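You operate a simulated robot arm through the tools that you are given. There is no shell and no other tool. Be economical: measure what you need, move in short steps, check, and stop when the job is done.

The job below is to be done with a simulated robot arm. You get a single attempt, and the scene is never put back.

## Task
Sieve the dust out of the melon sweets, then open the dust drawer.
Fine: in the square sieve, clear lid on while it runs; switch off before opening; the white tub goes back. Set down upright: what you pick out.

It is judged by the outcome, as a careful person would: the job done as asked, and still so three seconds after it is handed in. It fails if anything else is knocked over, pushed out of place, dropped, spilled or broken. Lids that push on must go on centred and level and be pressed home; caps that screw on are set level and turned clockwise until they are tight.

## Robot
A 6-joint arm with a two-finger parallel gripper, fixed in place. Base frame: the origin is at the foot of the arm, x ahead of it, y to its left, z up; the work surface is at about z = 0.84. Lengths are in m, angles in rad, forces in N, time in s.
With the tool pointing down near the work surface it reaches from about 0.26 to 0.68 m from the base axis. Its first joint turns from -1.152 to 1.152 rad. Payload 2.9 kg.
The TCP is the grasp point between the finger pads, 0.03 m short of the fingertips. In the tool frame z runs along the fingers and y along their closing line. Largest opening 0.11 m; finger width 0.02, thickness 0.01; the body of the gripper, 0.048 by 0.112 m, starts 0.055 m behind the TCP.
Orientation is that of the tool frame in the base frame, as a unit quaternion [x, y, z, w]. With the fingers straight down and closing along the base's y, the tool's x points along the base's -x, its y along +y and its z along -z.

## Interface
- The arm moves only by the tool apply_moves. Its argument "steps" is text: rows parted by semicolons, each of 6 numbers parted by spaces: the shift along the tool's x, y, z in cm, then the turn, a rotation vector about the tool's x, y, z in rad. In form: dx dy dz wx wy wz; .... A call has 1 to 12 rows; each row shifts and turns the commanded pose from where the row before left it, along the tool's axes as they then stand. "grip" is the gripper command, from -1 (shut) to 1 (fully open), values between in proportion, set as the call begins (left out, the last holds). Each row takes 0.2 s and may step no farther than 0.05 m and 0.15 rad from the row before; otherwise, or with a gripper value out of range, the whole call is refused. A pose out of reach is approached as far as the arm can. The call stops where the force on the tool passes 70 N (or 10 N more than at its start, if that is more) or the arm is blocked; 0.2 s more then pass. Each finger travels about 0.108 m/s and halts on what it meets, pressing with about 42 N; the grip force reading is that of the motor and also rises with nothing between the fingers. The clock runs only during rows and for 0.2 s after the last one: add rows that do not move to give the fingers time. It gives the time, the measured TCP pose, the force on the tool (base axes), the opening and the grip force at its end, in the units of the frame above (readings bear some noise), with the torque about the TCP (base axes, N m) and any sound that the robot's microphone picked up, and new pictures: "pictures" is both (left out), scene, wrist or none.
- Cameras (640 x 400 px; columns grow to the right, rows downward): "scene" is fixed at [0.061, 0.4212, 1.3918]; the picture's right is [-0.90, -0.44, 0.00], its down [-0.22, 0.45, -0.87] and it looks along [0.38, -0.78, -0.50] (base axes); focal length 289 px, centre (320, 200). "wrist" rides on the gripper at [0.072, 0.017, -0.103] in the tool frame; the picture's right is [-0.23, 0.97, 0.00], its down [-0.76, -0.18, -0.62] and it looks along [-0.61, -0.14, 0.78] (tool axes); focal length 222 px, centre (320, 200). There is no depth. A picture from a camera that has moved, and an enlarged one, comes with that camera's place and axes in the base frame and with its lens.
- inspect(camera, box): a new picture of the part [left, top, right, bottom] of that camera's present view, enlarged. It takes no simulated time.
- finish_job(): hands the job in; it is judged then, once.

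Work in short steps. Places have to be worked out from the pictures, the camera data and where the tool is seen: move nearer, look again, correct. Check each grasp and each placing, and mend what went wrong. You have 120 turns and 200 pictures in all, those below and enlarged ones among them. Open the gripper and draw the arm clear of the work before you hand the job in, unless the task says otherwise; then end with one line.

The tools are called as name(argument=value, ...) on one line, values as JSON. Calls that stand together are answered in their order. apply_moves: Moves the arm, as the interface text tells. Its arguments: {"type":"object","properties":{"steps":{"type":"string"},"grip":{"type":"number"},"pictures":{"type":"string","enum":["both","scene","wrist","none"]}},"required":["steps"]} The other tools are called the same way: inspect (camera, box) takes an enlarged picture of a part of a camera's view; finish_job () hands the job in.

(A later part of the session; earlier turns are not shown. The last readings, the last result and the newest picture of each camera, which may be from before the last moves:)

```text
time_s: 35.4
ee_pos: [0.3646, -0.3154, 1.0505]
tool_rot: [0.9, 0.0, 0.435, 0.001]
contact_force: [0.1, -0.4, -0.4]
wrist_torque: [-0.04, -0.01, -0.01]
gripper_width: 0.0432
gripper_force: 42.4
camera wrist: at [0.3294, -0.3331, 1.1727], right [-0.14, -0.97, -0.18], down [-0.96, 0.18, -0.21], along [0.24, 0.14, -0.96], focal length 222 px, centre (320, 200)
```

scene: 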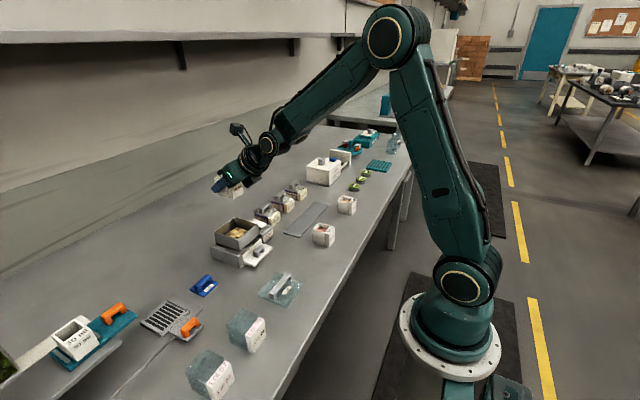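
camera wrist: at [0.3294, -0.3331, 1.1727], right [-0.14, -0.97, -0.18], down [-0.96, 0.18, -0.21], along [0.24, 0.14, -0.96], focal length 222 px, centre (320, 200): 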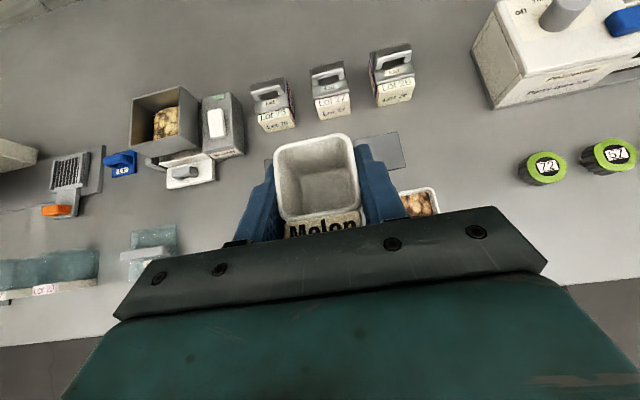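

Descend to just above the bench.

apply_moves(steps="-3.2 0 2.54 0 0 0;-3.2 0 2.54 0 0 0;-3.2 0 2.54 0 0 0;-2.4 0 1.9 0 0 0;-0.9 0 0.75 0 0 0;-0.4 0 0.32 0 0 0;0 0 0 0 0 0", pictures="wrist")

inspect(camera="scene", box=[290, 160, 390, 250])

```text
time_s: 37.0
ee_pos: [0.3661, -0.3156, 0.8783]
tool_rot: [0.9, 0.001, 0.435, 0.0]
contact_force: [-1.8, -0.5, -0.2]
wrist_torque: [-0.01, 0.02, 0.01]
gripper_width: 0.043
gripper_force: 42.0
camera wrist: at [0.3308, -0.3325, 1.0003], right [-0.14, -0.97, -0.18], down [-0.96, 0.18, -0.21], along [0.24, 0.14, -0.96], focal length 222 px, centre (320, 200)
```

wrist: 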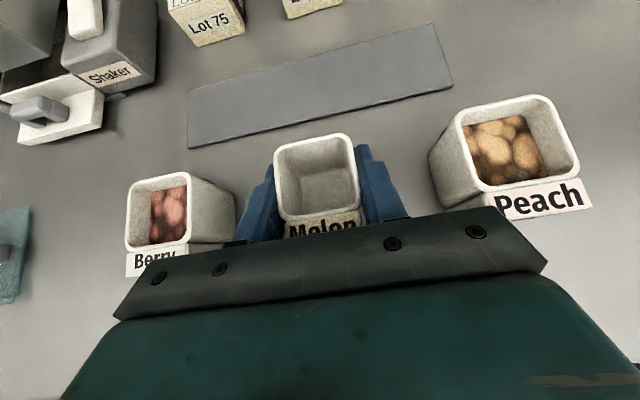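

```text
4.44 times, centred on (340, 205) of scene
camera zoom: at [0.061, 0.4212, 1.3918], right [-0.9, -0.44, 0.0], down [-0.22, 0.45, -0.87], along [0.38, -0.78, -0.5], focal length 1284 px, centre (231, 178)
```

zoom: 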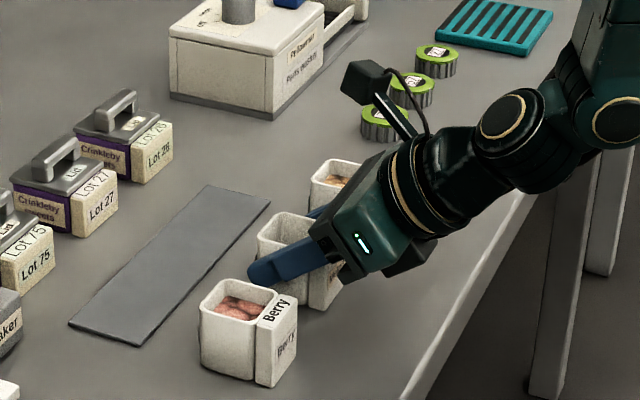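

About 1.5 mm to go; lower that and then release.

apply_moves(steps="-0.06 0 0.05 0 0 0;-0.06 0 0.05 0 0 0;0 0 0 0 0 0", pictures="none")

apply_moves(steps="0 0 0 0 0 0;0 0 0 0 0 0;0 0 0 0 0 0", grip=0.45, pictures="wrist")

```text
time_s: 37.8
ee_pos: [0.3671, -0.3161, 0.877]
tool_rot: [0.9, 0.001, 0.437, 0.0]
contact_force: [0.2, 2.0, 5.8]
wrist_torque: [0.09, 0.06, -0.01]
gripper_width: 0.0432
gripper_force: 42.1
```

```text
time_s: 38.6
ee_pos: [0.3659, -0.3152, 0.8769]
tool_rot: [0.9, 0.001, 0.436, 0.0]
contact_force: [-0.1, -0.2, -1.0]
wrist_torque: [0.02, 0.02, 0.0]
gripper_width: 0.0801
gripper_force: 0.1
camera wrist: at [0.3311, -0.3329, 0.9986], right [-0.14, -0.97, -0.18], down [-0.96, 0.18, -0.21], along [0.24, 0.14, -0.96], focal length 222 px, centre (320, 200)
```

wrist: 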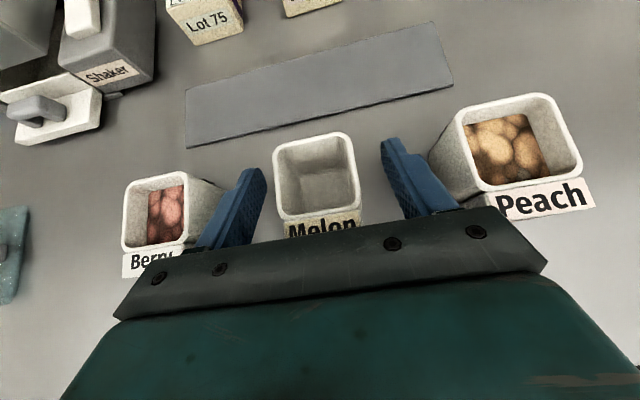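

Tub is back upright. Lift out vertically and bring the tool upright.

apply_moves(steps="1.5 0 -1.19 0 0 0;3.8 0 -3.02 0 0 0;3.8 0 -3.02 0 0 0;3.8 0 -3.02 0 0 0;2.5 0 -2 0 0 0;0 0 0 0 -0.15 0;0 0 0 0 -0.15 0;0 0 0 0 -0.15 0;0 0 0 0 -0.15 0;0 0 0 0 -0.15 0;0 0 0 0 -0.15 0;0 0 0 0 0 0", grip=0.6, pictures="none")

apply_moves(steps="0 -4 0 0 0 -0.15;0 -4 0 0 0 -0.15;-2.4 -3.2 0 0 0 -0.15;-2.8 -2.8 0 0 0 -0.15;-3.2 -2.4 0 0 0 -0.15;-3.5 -1.9 0 0 0 -0.15;-3.7 -1.5 0 0 0 -0.15;-3.85 -1 0 0 0 -0.15;0 0 0 0 0 -0.15;0 0 0 0 0 -0.15;0 0 0 0 0 -0.07;0 0 0 0 0 0", pictures="both")

```text
time_s: 41.2
ee_pos: [0.3646, -0.3139, 1.0727]
tool_rot: [1.0, 0.0, -0.001, -0.001]
contact_force: [-0.2, 0.0, -0.1]
wrist_torque: [-0.01, 0.0, -0.01]
gripper_width: 0.0883
gripper_force: 0.1
```

```text
time_s: 43.8
ee_pos: [0.1493, -0.2564, 1.0731]
tool_rot: [0.708, 0.707, -0.001, 0.001]
contact_force: [0.6, 0.4, 0.6]
wrist_torque: [-0.01, -0.02, -0.01]
gripper_width: 0.088
gripper_force: 0.0
camera wrist: at [0.1664, -0.1843, 1.1768], right [0.97, -0.23, 0.0], down [-0.18, -0.76, 0.62], along [-0.14, -0.61, -0.78], focal length 222 px, centre (320, 200)
```

scene: 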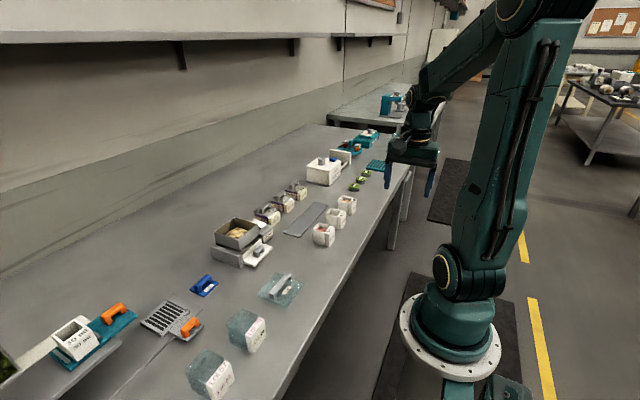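
wrist: 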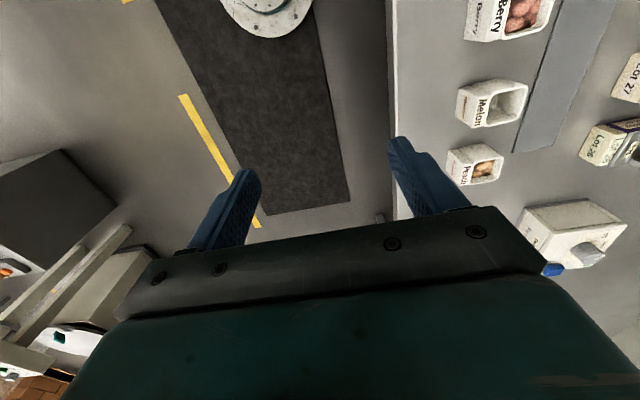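

Orientation is now closing along x. Go above the clear lid's handle.

apply_moves(steps="3.29 2.75 1 0 0 0;3.29 2.75 1 0 0 0;3.29 2.75 1 0 0 0;3.29 2.75 1 0 0 0;3.29 2.75 1 0 0 0;3.29 2.75 1 0 0 0;3.29 2.75 1 0 0 0;3.29 2.75 1 0 0 0;0 0 0 0 0 0", grip=0, pictures="wrist")

inspect(camera="scene", box=[230, 240, 330, 320])

inspect(camera="wrist", box=[220, 60, 420, 220])

```text
time_s: 45.8
ee_pos: [0.369, 0.0077, 0.9912]
tool_rot: [0.708, 0.707, 0.0, 0.002]
contact_force: [0.3, 0.0, 0.0]
wrist_torque: [-0.02, 0.01, -0.01]
gripper_width: 0.055
gripper_force: 0.1
camera wrist: at [0.3866, 0.0802, 1.0956], right [0.97, -0.23, 0.0], down [-0.18, -0.76, 0.62], along [-0.14, -0.61, -0.78], focal length 222 px, centre (320, 200)
```

wrist: 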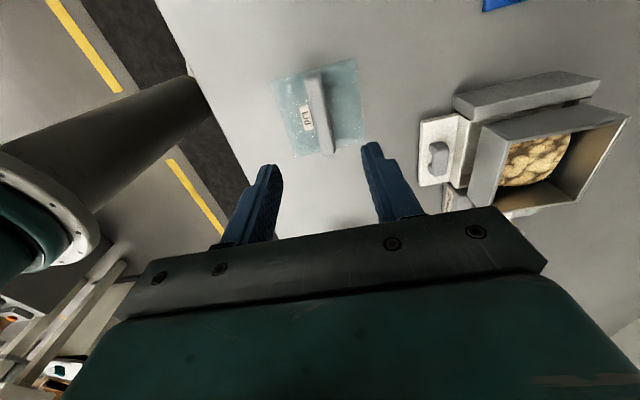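

```text
5.00 times, centred on (280, 280) of scene
camera zoom: at [0.061, 0.4212, 1.3918], right [-0.9, -0.44, 0.0], down [-0.22, 0.45, -0.87], along [0.38, -0.78, -0.5], focal length 1445 px, centre (520, -200)
```

zoom: 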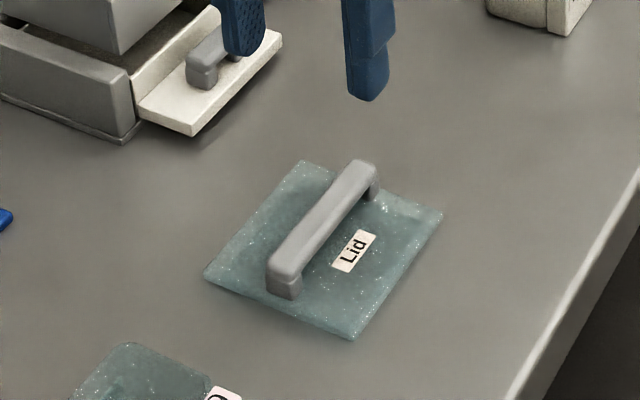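

```text
2.50 times, centred on (320, 140) of wrist
camera zoom: at [0.3866, 0.0802, 1.0956], right [0.97, -0.23, 0.0], down [-0.18, -0.76, 0.62], along [-0.14, -0.61, -0.78], focal length 555 px, centre (320, 350)
```

zoom: 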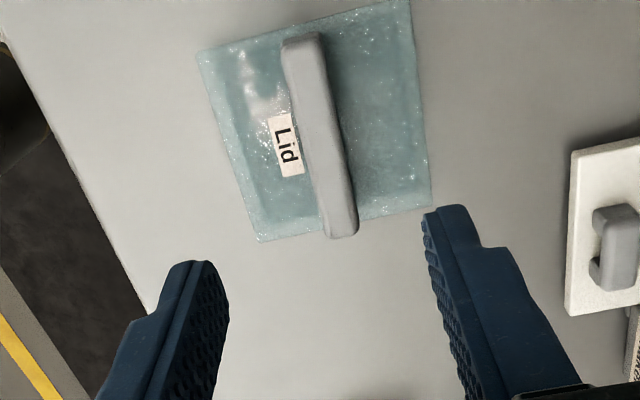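

Lid centre ≈ (0.3715,0.004), handle along y at x≈0.372. Descend onto the handle with the centre correction.

apply_moves(steps="-0.2 0.25 4 0 0 0;0 0 4 0 0 0;0 0 1.7 0 0 0;0 0 0.5 0 0 0;0 0 0 0 0 0", pictures="wrist")

inspect(camera="scene", box=[230, 240, 330, 320])

```text
time_s: 47.0
ee_pos: [0.3723, 0.0059, 0.8897]
tool_rot: [0.708, 0.707, 0.0, 0.001]
contact_force: [0.3, -1.2, -0.1]
wrist_torque: [0.01, -0.01, -0.02]
gripper_width: 0.0552
gripper_force: 0.0
camera wrist: at [0.3897, 0.0783, 0.9937], right [0.97, -0.23, 0.0], down [-0.18, -0.76, 0.62], along [-0.14, -0.61, -0.78], focal length 222 px, centre (320, 200)
```

wrist: 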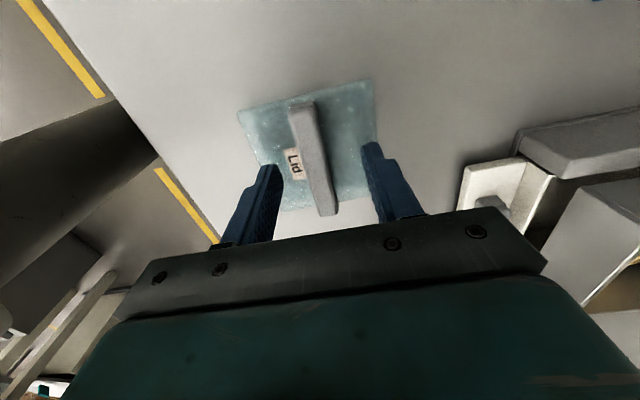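

```text
5.00 times, centred on (280, 280) of scene
camera zoom: at [0.061, 0.4212, 1.3918], right [-0.9, -0.44, 0.0], down [-0.22, 0.45, -0.87], along [0.38, -0.78, -0.5], focal length 1445 px, centre (520, -200)
```

zoom: 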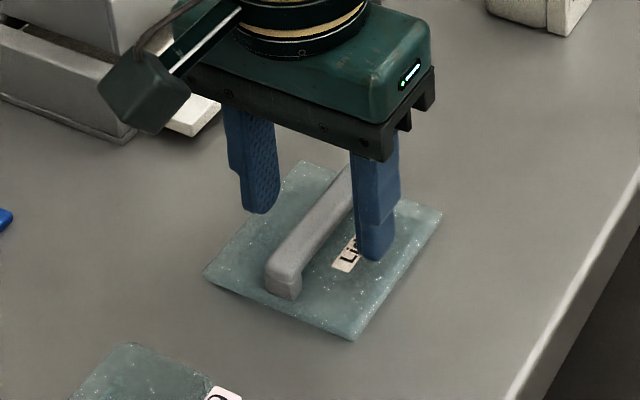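

Fingers straddle the handle centrally. Lower 4 mm and close.

apply_moves(steps="0 0 0.4 0 0 0;0 0 0 0 0 0", pictures="none")

apply_moves(steps="0 0 0 0 0 0;0 0 0 0 0 0;0 0 0 0 0 0", grip=-1, pictures="wrist")

inspect(camera="scene", box=[230, 240, 330, 320])

```text
time_s: 47.6
ee_pos: [0.373, 0.0051, 0.8859]
tool_rot: [0.707, 0.707, 0.0, 0.0]
contact_force: [0.9, 0.0, -0.2]
wrist_torque: [-0.03, 0.01, -0.01]
gripper_width: 0.0551
gripper_force: 0.0
```

```text
time_s: 48.4
ee_pos: [0.372, 0.0062, 0.8859]
tool_rot: [0.708, 0.706, 0.0, 0.001]
contact_force: [0.4, 0.7, -1.1]
wrist_torque: [0.02, 0.01, 0.0]
gripper_width: 0.0149
gripper_force: 41.8
camera wrist: at [0.3897, 0.0776, 0.99], right [0.97, -0.23, 0.0], down [-0.18, -0.76, 0.62], along [-0.14, -0.61, -0.78], focal length 222 px, centre (320, 200)
```

wrist: 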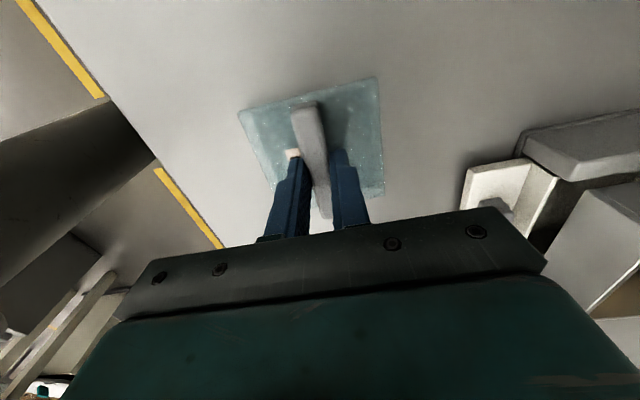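

```text
5.00 times, centred on (280, 280) of scene
camera zoom: at [0.061, 0.4212, 1.3918], right [-0.9, -0.44, 0.0], down [-0.22, 0.45, -0.87], along [0.38, -0.78, -0.5], focal length 1445 px, centre (520, -200)
```

zoom: 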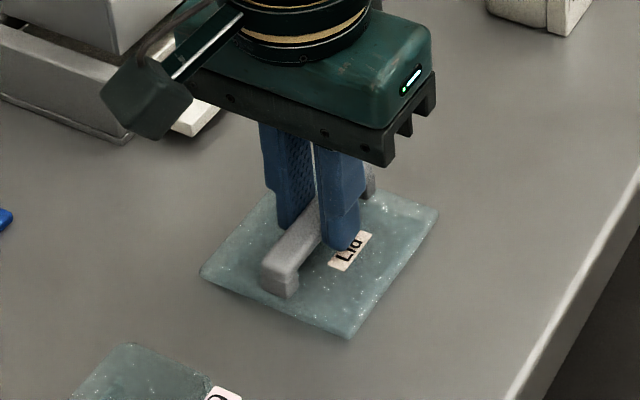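

Handle gripped (0.0149 m). Lift and carry over the sieve.

apply_moves(steps="0 0 -2 0 0 0;0 0 -4 0 0 0;0 0 -4 0 0 0;0 0 -4.4 0 0 0;-1.48 3.76 0 0 0 0;-1.48 3.76 0 0 0 0;-1.48 3.76 0 0 0 0;-1.48 3.76 0 0 0 0;-1.48 3.76 0 0 0 0;0 0 0 0 0 0;0 0 0 0 0 0", pictures="both")

inspect(camera="scene", box=[200, 180, 300, 270])

inspect(camera="wrist", box=[220, 60, 420, 240])

```text
time_s: 50.8
ee_pos: [0.5632, -0.0676, 1.029]
tool_rot: [0.707, 0.707, 0.0, 0.0]
contact_force: [-0.9, -0.1, -1.0]
wrist_torque: [0.01, 0.0, -0.01]
gripper_width: 0.0146
gripper_force: 42.0
camera wrist: at [0.5807, 0.0038, 1.1323], right [0.97, -0.23, 0.0], down [-0.18, -0.76, 0.62], along [-0.14, -0.61, -0.78], focal length 222 px, centre (320, 200)
```

scene: 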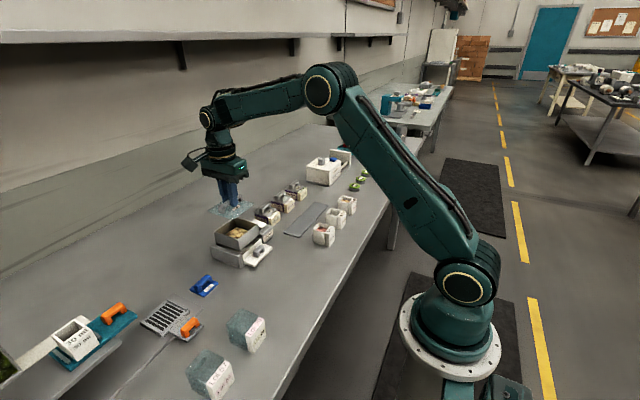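
wrist: 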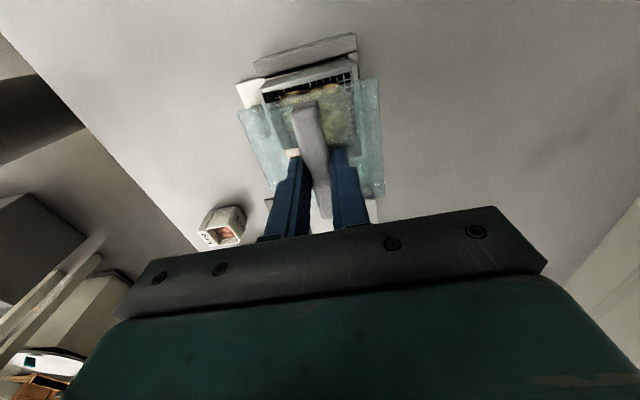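

```text
4.44 times, centred on (250, 225) of scene
camera zoom: at [0.0611, 0.4212, 1.3918], right [-0.9, -0.44, 0.0], down [-0.22, 0.45, -0.87], along [0.38, -0.78, -0.5], focal length 1284 px, centre (631, 89)
```

zoom: 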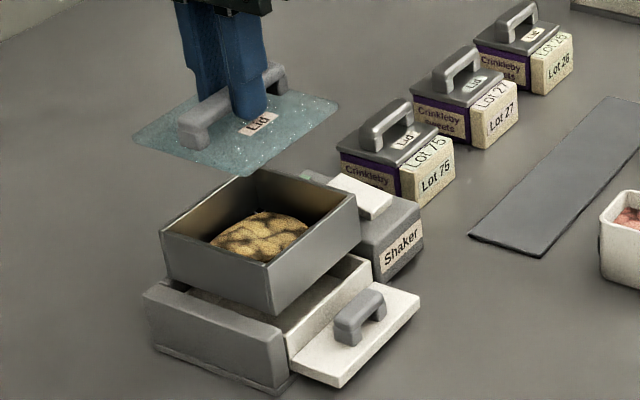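

```text
2.22 times, centred on (320, 150) of wrist
camera zoom: at [0.5807, 0.0038, 1.1323], right [0.97, -0.23, 0.0], down [-0.18, -0.76, 0.62], along [-0.14, -0.61, -0.78], focal length 494 px, centre (320, 311)
```

zoom: 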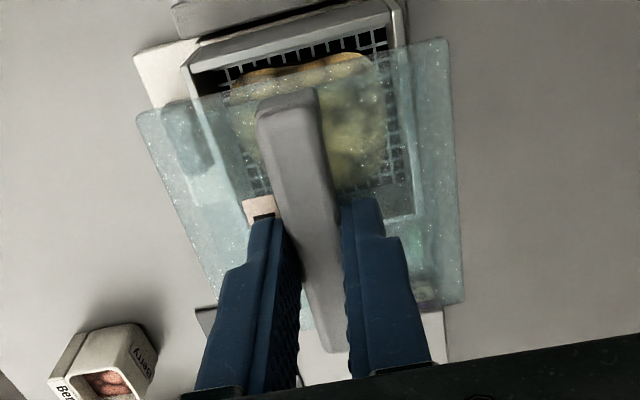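

Lid is about 0.06 above the rim and nearly centred. Lower to about 1 cm above the rim with a small correction, and compare again.

apply_moves(steps="-0.2 -0.2 2 0 0 0;0 0 2 0 0 0;0 0 1 0 0 0;0 0 0 0 0 0", pictures="none")

inspect(camera="scene", box=[200, 190, 290, 260])

inspect(camera="wrist", box=[220, 60, 420, 240])

```text
time_s: 51.8
ee_pos: [0.5601, -0.0703, 0.9799]
tool_rot: [0.708, 0.706, -0.001, 0.0]
contact_force: [-0.2, -0.3, -0.8]
wrist_torque: [0.0, 0.02, 0.01]
gripper_width: 0.0146
gripper_force: 41.6
```

```text
5.71 times, centred on (245, 225) of scene
camera zoom: at [0.061, 0.4212, 1.3918], right [-0.9, -0.44, 0.0], down [-0.22, 0.45, -0.87], along [0.38, -0.78, -0.5], focal length 1652 px, centre (749, 57)
```

zoom: 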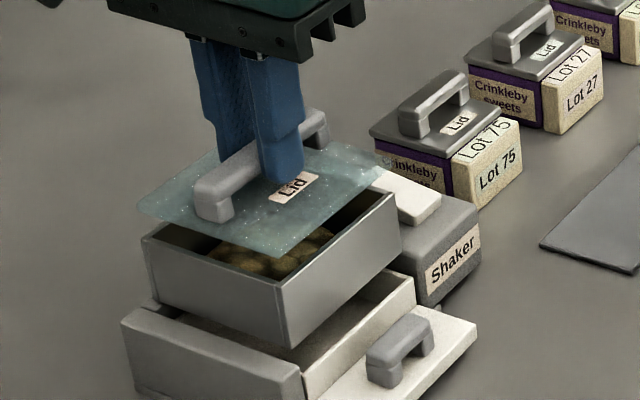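

```text
2.22 times, centred on (320, 150) of wrist
camera zoom: at [0.577, 0.0012, 1.0841], right [0.97, -0.23, 0.0], down [-0.18, -0.76, 0.62], along [-0.14, -0.61, -0.78], focal length 494 px, centre (320, 311)
```

zoom: 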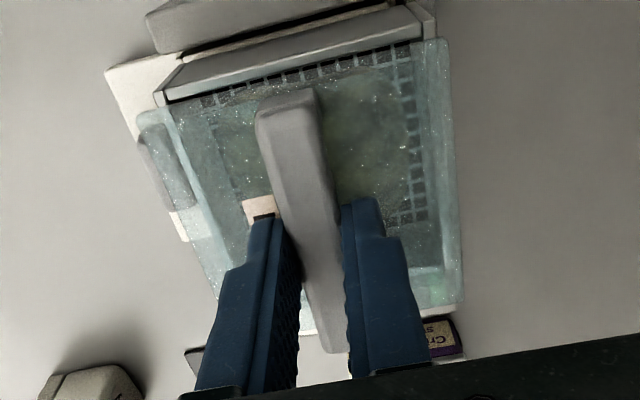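

Both cameras put the lid within 1–3 mm of centre. Lower to just above contact and compare edges.

apply_moves(steps="0 -0.08 0.5 0 0 0;0 0 0.4 0 0 0;0 0 0 0 0 0", pictures="none")

inspect(camera="scene", box=[205, 195, 275, 255])

inspect(camera="wrist", box=[240, 60, 400, 200])

```text
time_s: 52.6
ee_pos: [0.5573, -0.0702, 0.9706]
tool_rot: [0.708, 0.707, -0.001, 0.001]
contact_force: [0.1, 0.3, -0.2]
wrist_torque: [0.0, -0.01, 0.03]
gripper_width: 0.0143
gripper_force: 42.5
```

```text
6.67 times, centred on (240, 225) of scene
camera zoom: at [0.061, 0.4212, 1.3918], right [-0.9, -0.44, 0.0], down [-0.22, 0.45, -0.87], along [0.38, -0.78, -0.5], focal length 1927 px, centre (853, 33)
```

zoom: 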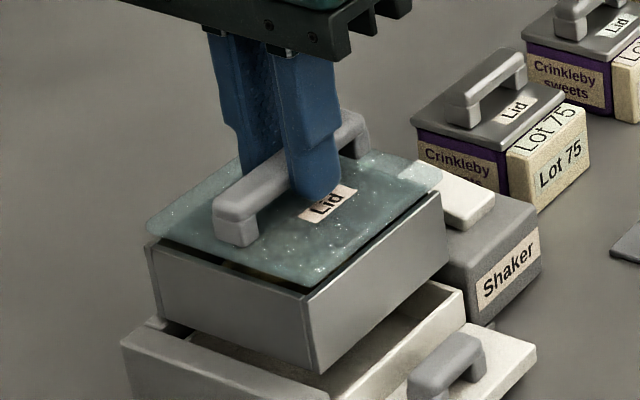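

```text
2.86 times, centred on (320, 130) of wrist
camera zoom: at [0.5753, 0.0016, 1.0757], right [0.97, -0.23, 0.0], down [-0.18, -0.76, 0.62], along [-0.14, -0.61, -0.78], focal length 635 px, centre (320, 400)
```

zoom: 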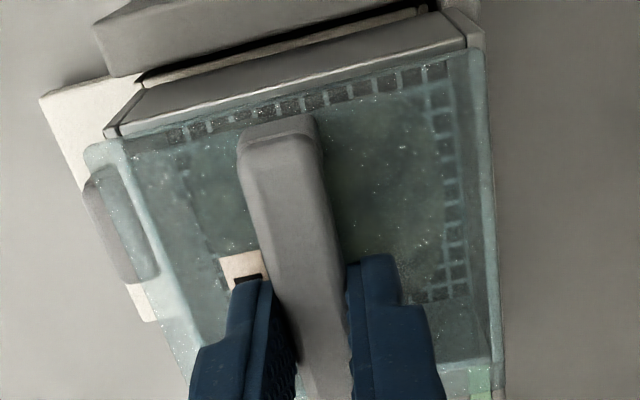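

Need a sharper comparison of the edges.

inspect(camera="wrist", box=[240, 60, 310, 130])

inspect(camera="wrist", box=[325, 55, 395, 125])

inspect(camera="scene", box=[215, 210, 260, 245])

```text
5.71 times, centred on (275, 95) of wrist
camera zoom: at [0.5753, 0.0016, 1.0757], right [0.97, -0.23, 0.0], down [-0.18, -0.76, 0.62], along [-0.14, -0.61, -0.78], focal length 1269 px, centre (577, 800)
```

zoom: 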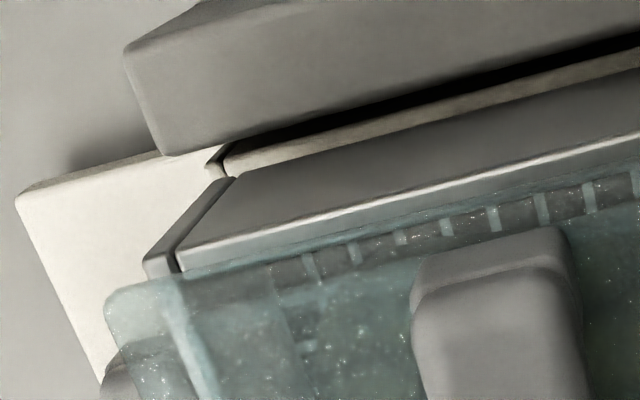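

```text
5.71 times, centred on (360, 90) of wrist
camera zoom: at [0.5753, 0.0016, 1.0757], right [0.97, -0.23, 0.0], down [-0.18, -0.76, 0.62], along [-0.14, -0.61, -0.78], focal length 1269 px, centre (91, 829)
```

zoom: 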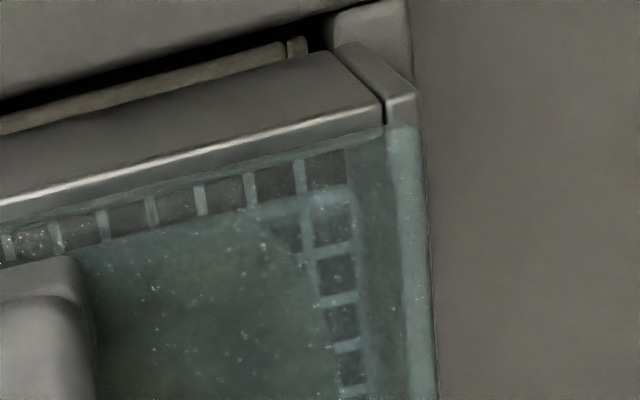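

```text
11.43 times, centred on (238, 228) of scene
camera zoom: at [0.061, 0.4212, 1.3918], right [-0.9, -0.44, 0.0], down [-0.22, 0.45, -0.87], along [0.38, -0.78, -0.5], focal length 3303 px, centre (1263, -114)
```

zoom: 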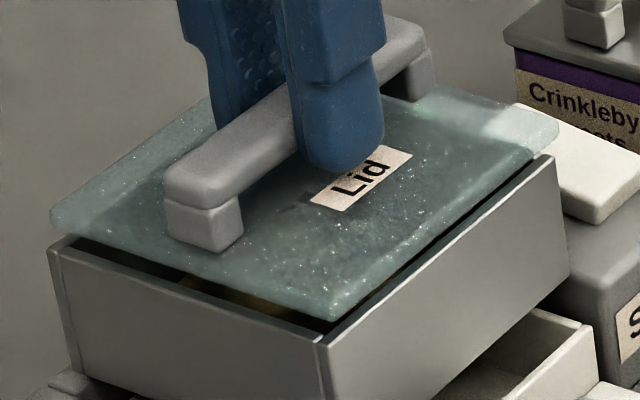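

Recomputed exactly, the lid is within ~1.5 mm of the sieve in both axes. Nudge +1 mm in x and lower to contact.

apply_moves(steps="0 0.12 0 0 0 0;0 0 0.2 0 0 0;0 0 0.2 0 0 0;0 0 0.15 0 0 0;0 0 0 0 0 0", pictures="none")

inspect(camera="scene", box=[215, 210, 260, 245])

inspect(camera="wrist", box=[240, 60, 400, 200])

```text
time_s: 53.8
ee_pos: [0.5594, -0.0705, 0.9649]
tool_rot: [0.707, 0.708, 0.0, 0.0]
contact_force: [0.1, 3.5, 4.4]
wrist_torque: [0.07, 0.0, 0.0]
gripper_width: 0.0147
gripper_force: 42.0
```

```text
11.43 times, centred on (238, 228) of scene
camera zoom: at [0.0609, 0.4213, 1.3918], right [-0.9, -0.44, 0.0], down [-0.22, 0.45, -0.87], along [0.38, -0.78, -0.5], focal length 3303 px, centre (1263, -114)
```

zoom: 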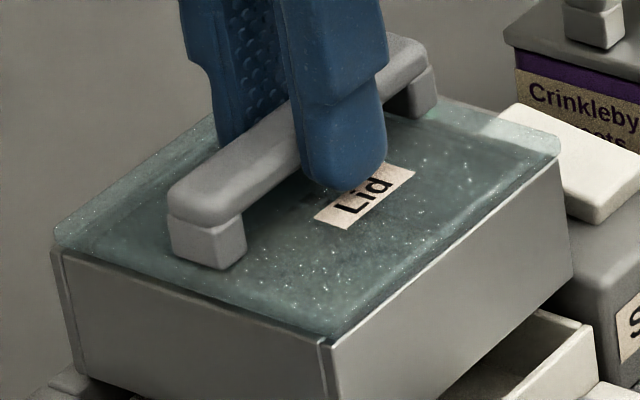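

```text
2.86 times, centred on (320, 130) of wrist
camera zoom: at [0.5759, 0.0009, 1.0697], right [0.97, -0.23, 0.0], down [-0.18, -0.76, 0.62], along [-0.14, -0.61, -0.78], focal length 635 px, centre (320, 400)
```

zoom: 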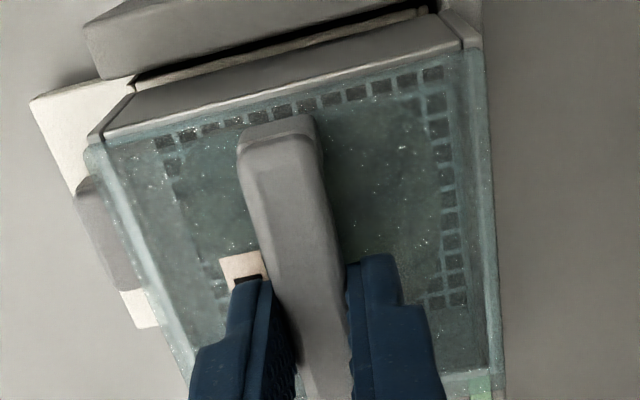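

Contact at 4 N and the lid lies flush on the rim. Press gently further.

apply_moves(steps="0 0 0.15 0 0 0;0 0 0.15 0 0 0;0 0 0.15 0 0 0;0 0 0 0 0 0", pictures="none")

inspect(camera="scene", box=[205, 205, 265, 250])

```text
time_s: 54.8
ee_pos: [0.5586, -0.0714, 0.9641]
tool_rot: [0.708, 0.706, 0.001, 0.002]
contact_force: [0.6, 6.6, 29.3]
wrist_torque: [0.12, 0.09, 0.04]
gripper_width: 0.0146
gripper_force: 42.1
```

```text
8.89 times, centred on (235, 228) of scene
camera zoom: at [0.0605, 0.4214, 1.3917], right [-0.9, -0.44, 0.0], down [-0.22, 0.45, -0.87], along [0.38, -0.78, -0.5], focal length 2569 px, centre (1076, -44)
```

zoom: 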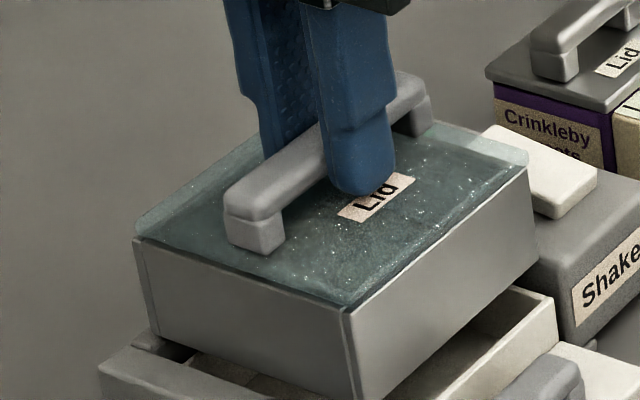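

29 N reaction, essentially seated; there is a 6 N side load, so ease +y by 1 mm and press a bit more.

apply_moves(steps="0.1 0 0 0 0 0;0 0 0.15 0 0 0;0 0 0.1 0 0 0;0 0 0 0 0 0", pictures="none")

inspect(camera="scene", box=[215, 210, 260, 245])

inspect(camera="wrist", box=[240, 60, 400, 200])

```text
time_s: 55.8
ee_pos: [0.5578, -0.0715, 0.9613]
tool_rot: [0.708, 0.706, 0.001, 0.003]
contact_force: [-0.1, -6.6, 29.2]
wrist_torque: [-0.19, 0.16, 0.11]
gripper_width: 0.0146
gripper_force: 41.9
```

```text
11.43 times, centred on (238, 228) of scene
camera zoom: at [0.0605, 0.4211, 1.3918], right [-0.9, -0.44, 0.0], down [-0.22, 0.45, -0.87], along [0.38, -0.78, -0.5], focal length 3303 px, centre (1263, -114)
```

zoom: 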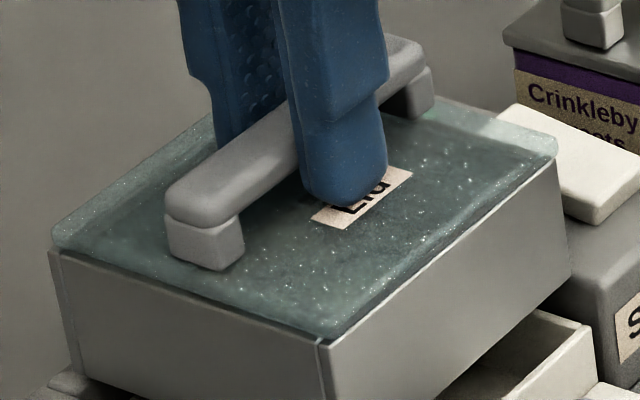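

```text
2.86 times, centred on (320, 130) of wrist
camera zoom: at [0.5759, 0.001, 1.0653], right [0.97, -0.23, 0.01], down [-0.18, -0.76, 0.62], along [-0.14, -0.61, -0.78], focal length 635 px, centre (320, 400)
```

zoom: 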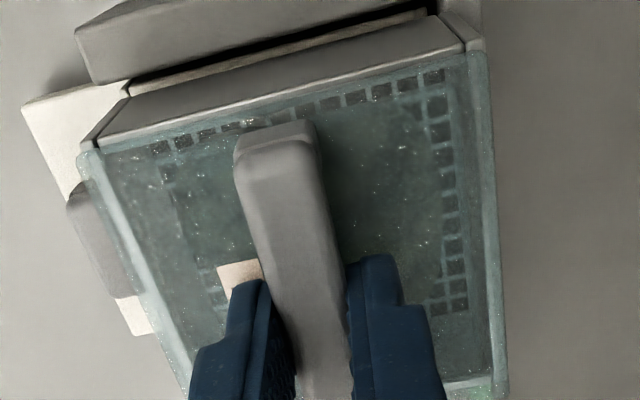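

The fingers slid down the handle at ~29 N, so the lid isn't moving further. Release, rise, and then press on the handle top with closed fingers to be sure it's home.

apply_moves(steps="0 0 -0.15 0 0 0;0 0 0 0 0 0;0 0 0 0 0 0", grip=-0.2, pictures="none")

apply_moves(steps="0 0 -2 0 0 0;0 0 -4 0 0 0;0 0 -2 0 0 0;0 0 0 0 0 0", pictures="both")

inspect(camera="scene", box=[205, 205, 265, 250])

inspect(camera="wrist", box=[220, 30, 420, 180])

```text
time_s: 56.6
ee_pos: [0.5585, -0.0691, 0.9607]
tool_rot: [0.707, 0.707, 0.001, 0.0]
contact_force: [5.8, 3.9, 16.5]
wrist_torque: [0.09, -0.09, 0.06]
gripper_width: 0.0418
gripper_force: 0.1
```

```text
time_s: 57.6
ee_pos: [0.5583, -0.0696, 1.0409]
tool_rot: [0.708, 0.706, -0.001, 0.001]
contact_force: [-0.6, 0.1, 0.4]
wrist_torque: [0.0, -0.02, -0.02]
gripper_width: 0.0438
gripper_force: 0.1
camera wrist: at [0.5749, 0.0026, 1.1449], right [0.97, -0.23, 0.0], down [-0.18, -0.76, 0.62], along [-0.14, -0.61, -0.78], focal length 222 px, centre (320, 200)
```

scene: 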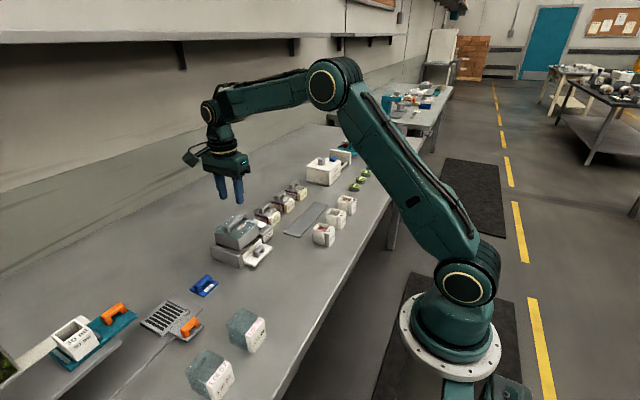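
wrist: 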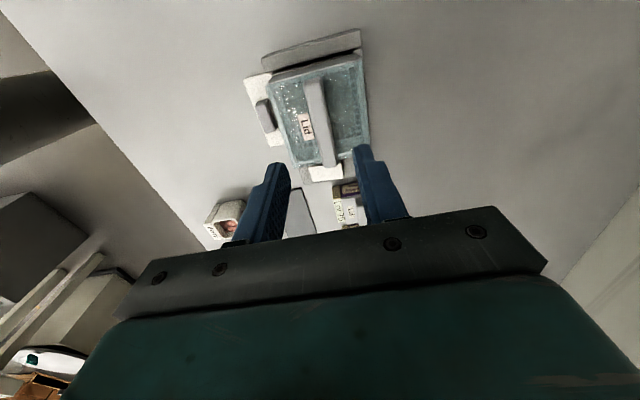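

```text
8.89 times, centred on (235, 228) of scene
camera zoom: at [0.061, 0.4212, 1.3918], right [-0.9, -0.44, 0.0], down [-0.22, 0.45, -0.87], along [0.38, -0.78, -0.5], focal length 2569 px, centre (1076, -44)
```

zoom: 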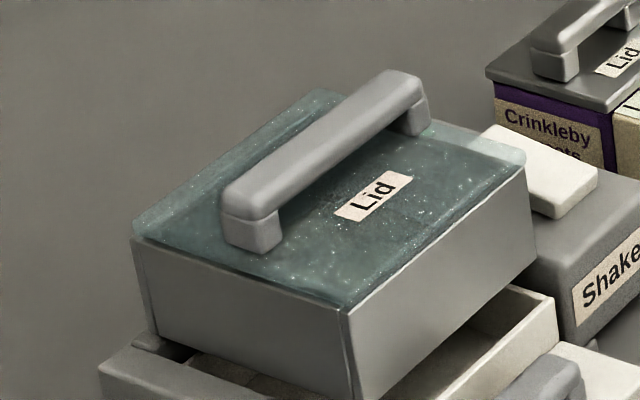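

```text
2.67 times, centred on (320, 105) of wrist
camera zoom: at [0.5749, 0.0026, 1.1449], right [0.97, -0.23, 0.0], down [-0.18, -0.76, 0.62], along [-0.14, -0.61, -0.78], focal length 592 px, centre (320, 453)
```

zoom: 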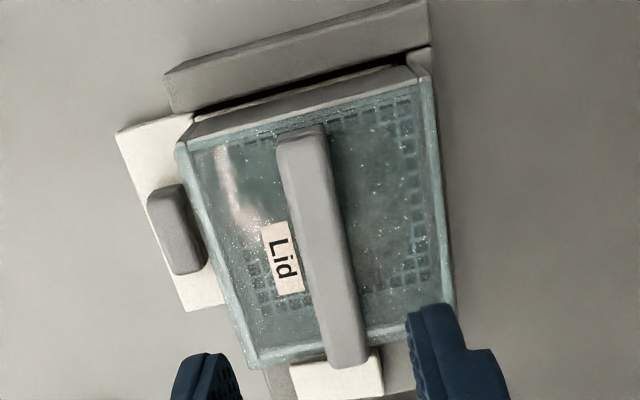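

Lid is level and flush. Press on the handle's centre with closed fingers to confirm it's home.

apply_moves(steps="0 0.1 0 0 0 0;0 0 0 0 0 0;0 0 2 0 0 0;0 0 2 0 0 0;0 0 0.5 0 0 0;0 0 0.4 0 0 0;0 0 0.4 0 0 0;0 0 0.3 0 0 0", grip=-1, pictures="none")

```text
time_s: 59.4
ee_pos: [0.5592, -0.0707, 0.9846]
tool_rot: [0.708, 0.706, 0.0, 0.0]
contact_force: [0.2, 0.7, 0.0]
wrist_torque: [0.0, 0.02, 0.01]
gripper_width: 0.0001
gripper_force: 37.6
```

apply_moves(steps="0 0 0.2 0 0 0;0 0 0.2 0 0 0;0 0 0.2 0 0 0;0 0 0.2 0 0 0;0 0 0 0 0 0", pictures="none")

inspect(camera="scene", box=[205, 205, 265, 250])

```text
time_s: 60.6
ee_pos: [0.5596, -0.0701, 0.9815]
tool_rot: [0.707, 0.707, 0.004, 0.005]
contact_force: [-0.5, 1.1, 38.7]
wrist_torque: [0.05, 0.06, 0.04]
gripper_width: 0.0
gripper_force: 37.5
```

```text
8.89 times, centred on (235, 228) of scene
camera zoom: at [0.0603, 0.4213, 1.3918], right [-0.9, -0.44, 0.0], down [-0.22, 0.45, -0.87], along [0.38, -0.78, -0.5], focal length 2569 px, centre (1076, -44)
```

zoom: 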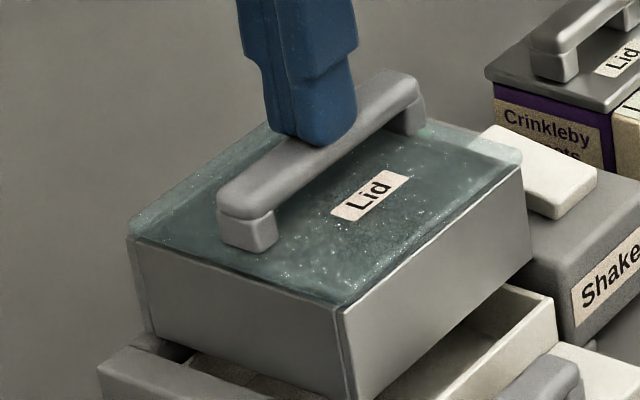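

Lid is home (39 N, no movement). Now rise and look at the shaker switch.

apply_moves(steps="0 0 -4 0 0 0;-4 -0.6 0 0 0 0;-4 -0.6 0 0 0 0;0 0 0 0 0 0", pictures="none")

inspect(camera="scene", box=[235, 205, 285, 245])

inspect(camera="wrist", box=[250, 90, 390, 200])

```text
time_s: 61.6
ee_pos: [0.5465, -0.1481, 1.0146]
tool_rot: [0.707, 0.707, 0.0, 0.0]
contact_force: [0.2, 0.0, 0.0]
wrist_torque: [-0.01, 0.04, -0.04]
gripper_width: 0.0001
gripper_force: 37.6
```

```text
10.00 times, centred on (260, 225) of scene
camera zoom: at [0.061, 0.4212, 1.3918], right [-0.9, -0.44, 0.0], down [-0.22, 0.45, -0.87], along [0.38, -0.78, -0.5], focal length 2890 px, centre (920, -50)
```

zoom: 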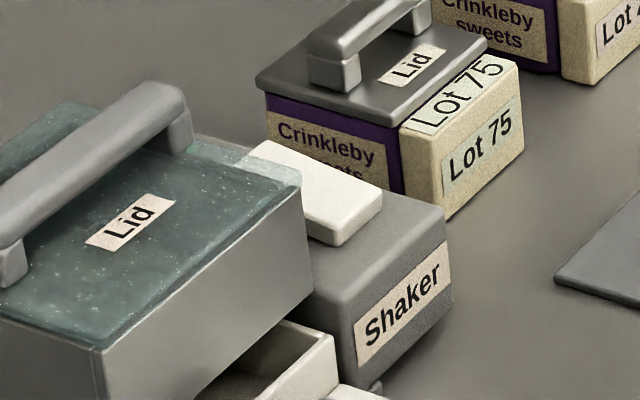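

```text
3.64 times, centred on (320, 145) of wrist
camera zoom: at [0.5646, -0.0757, 1.1188], right [0.97, -0.23, 0.0], down [-0.18, -0.76, 0.62], along [-0.14, -0.61, -0.78], focal length 808 px, centre (320, 400)
```

zoom: 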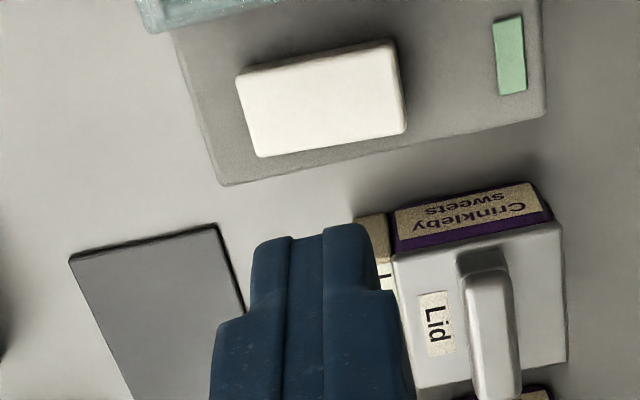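

Look at the rocker more closely to judge its tilt.

inspect(camera="scene", box=[250, 214, 276, 236])

inspect(camera="wrist", box=[290, 90, 375, 140])

```text
16.00 times, centred on (263, 225) of scene
camera zoom: at [0.061, 0.4212, 1.3918], right [-0.9, -0.44, 0.0], down [-0.22, 0.45, -0.87], along [0.38, -0.78, -0.5], focal length 4624 px, centre (1232, -200)
```

zoom: 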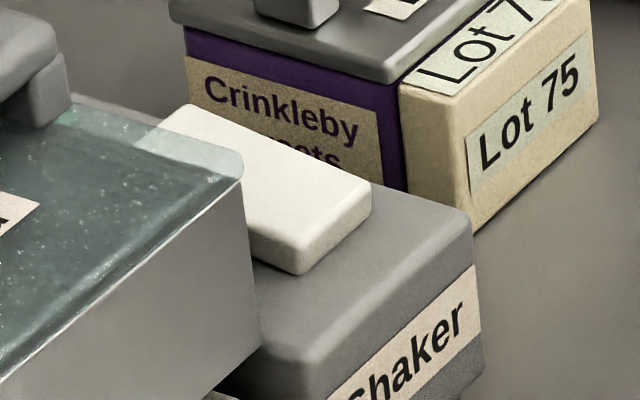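

```text
7.53 times, centred on (332, 115) of wrist
camera zoom: at [0.5646, -0.0757, 1.1188], right [0.97, -0.23, 0.0], down [-0.18, -0.76, 0.62], along [-0.14, -0.61, -0.78], focal length 1672 px, centre (226, 840)
```

zoom: 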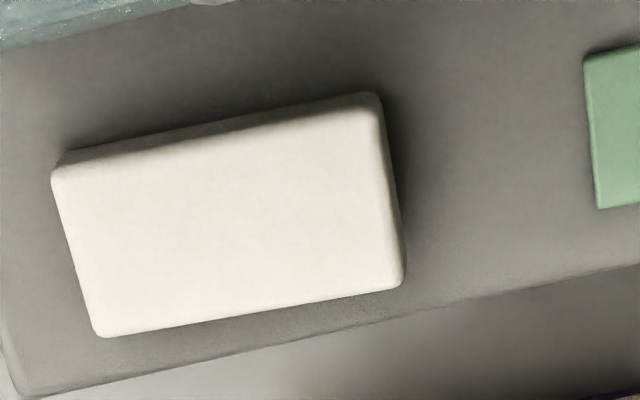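

The rocker's +x end looks raised (−x end down), so press the +x end, near the lamp.

apply_moves(steps="-0.3 1.65 0 0 0 0;0 0 4 0 0 0;0 0 3.5 0 0 0;0 0 0.8 0 0 0;0 0 0.3 0 0 0;0 0 0.2 0 0 0;0 0 0.2 0 0 0", pictures="wrist")

```text
time_s: 63.2
ee_pos: [0.5634, -0.1527, 0.928]
tool_rot: [0.708, 0.706, -0.001, 0.001]
contact_force: [1.3, 0.0, -0.3]
wrist_torque: [-0.03, 0.03, -0.02]
gripper_width: 0.0
gripper_force: 37.2
camera wrist: at [0.5814, -0.0808, 1.0312], right [0.97, -0.23, 0.0], down [-0.18, -0.76, 0.62], along [-0.14, -0.61, -0.78], focal length 222 px, centre (320, 200)
```

wrist: 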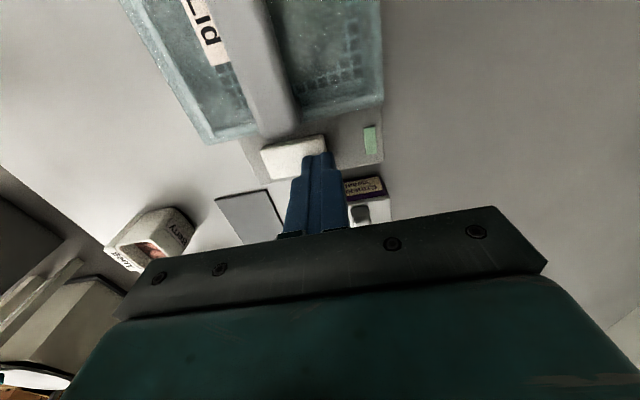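

Fingertips are above the rocker's +x end. Continue down slowly, listening for a click.

apply_moves(steps="0 0 0.2 0 0 0;0 0 0.2 0 0 0;0 0 0.2 0 0 0;0 0 0.2 0 0 0", pictures="wrist")

inspect(camera="scene", box=[235, 205, 285, 245])

```text
time_s: 64.2
ee_pos: [0.5644, -0.1529, 0.9243]
tool_rot: [0.707, 0.707, 0.001, 0.004]
contact_force: [-6.8, 11.5, 48.3]
wrist_torque: [0.44, 0.63, -0.1]
gripper_width: 0.0
gripper_force: 37.8
camera wrist: at [0.5808, -0.0806, 1.0291], right [0.97, -0.23, 0.01], down [-0.18, -0.76, 0.62], along [-0.13, -0.61, -0.78], focal length 222 px, centre (320, 200)
```

wrist: 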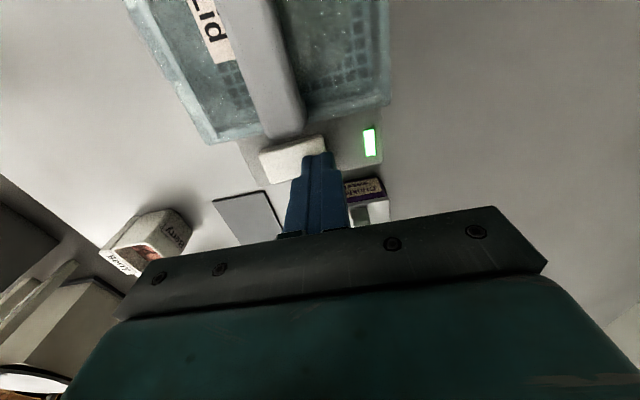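

```text
10.00 times, centred on (260, 225) of scene
camera zoom: at [0.06, 0.4217, 1.3917], right [-0.9, -0.44, 0.0], down [-0.22, 0.45, -0.87], along [0.38, -0.78, -0.5], focal length 2890 px, centre (920, -50)
```

zoom: 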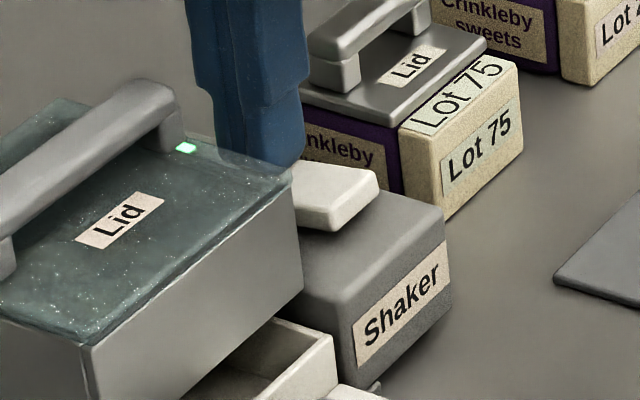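

The lamp is lit green: the shaker is on. Lift off and let it run while watching.

apply_moves(steps="0 0 -1 0 0 0;0 0 -3 0 0 0;0 0 0 0 0 0;0 0 0 0 0 0;0 0 0 0 0 0;0 0 0 0 0 0;0 0 0 0 0 0;0 0 0 0 0 0;0 0 0 0 0 0;0 0 0 0 0 0;0 0 0 0 0 0;0 0 0 0 0 0", pictures="wrist")

inspect(camera="scene", box=[205, 200, 285, 260])

```text
time_s: 66.8
ee_pos: [0.5652, -0.1543, 0.9592]
tool_rot: [0.707, 0.707, -0.001, 0.001]
contact_force: [0.0, -0.2, 0.0]
wrist_torque: [0.03, -0.04, 0.0]
gripper_width: 0.0
gripper_force: 37.7
camera wrist: at [0.5822, -0.0816, 1.0636], right [0.97, -0.23, 0.0], down [-0.18, -0.76, 0.62], along [-0.14, -0.61, -0.78], focal length 222 px, centre (320, 200)
```

wrist: 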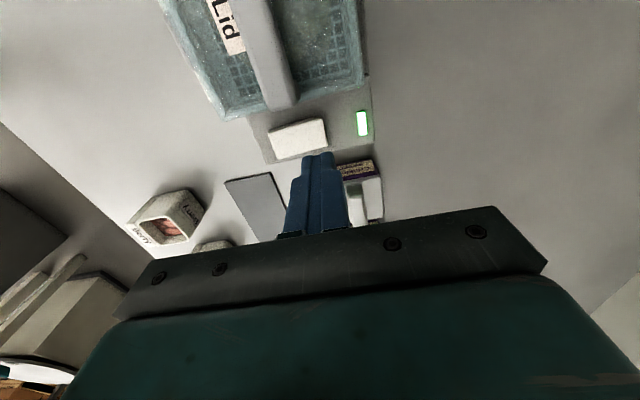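

```text
6.67 times, centred on (245, 230) of scene
camera zoom: at [0.061, 0.4212, 1.3918], right [-0.9, -0.44, 0.0], down [-0.22, 0.45, -0.87], along [0.38, -0.78, -0.5], focal length 1927 px, centre (820, 0)
```

zoom: 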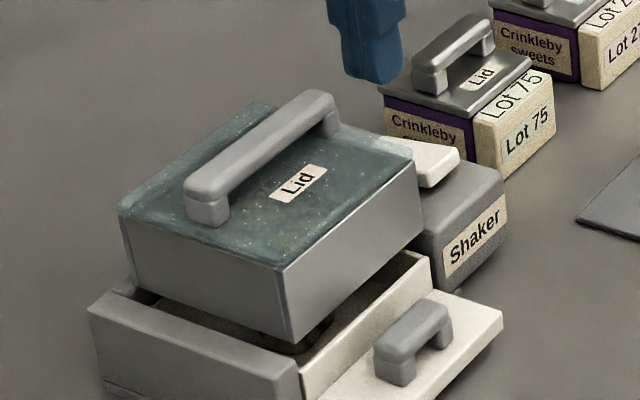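

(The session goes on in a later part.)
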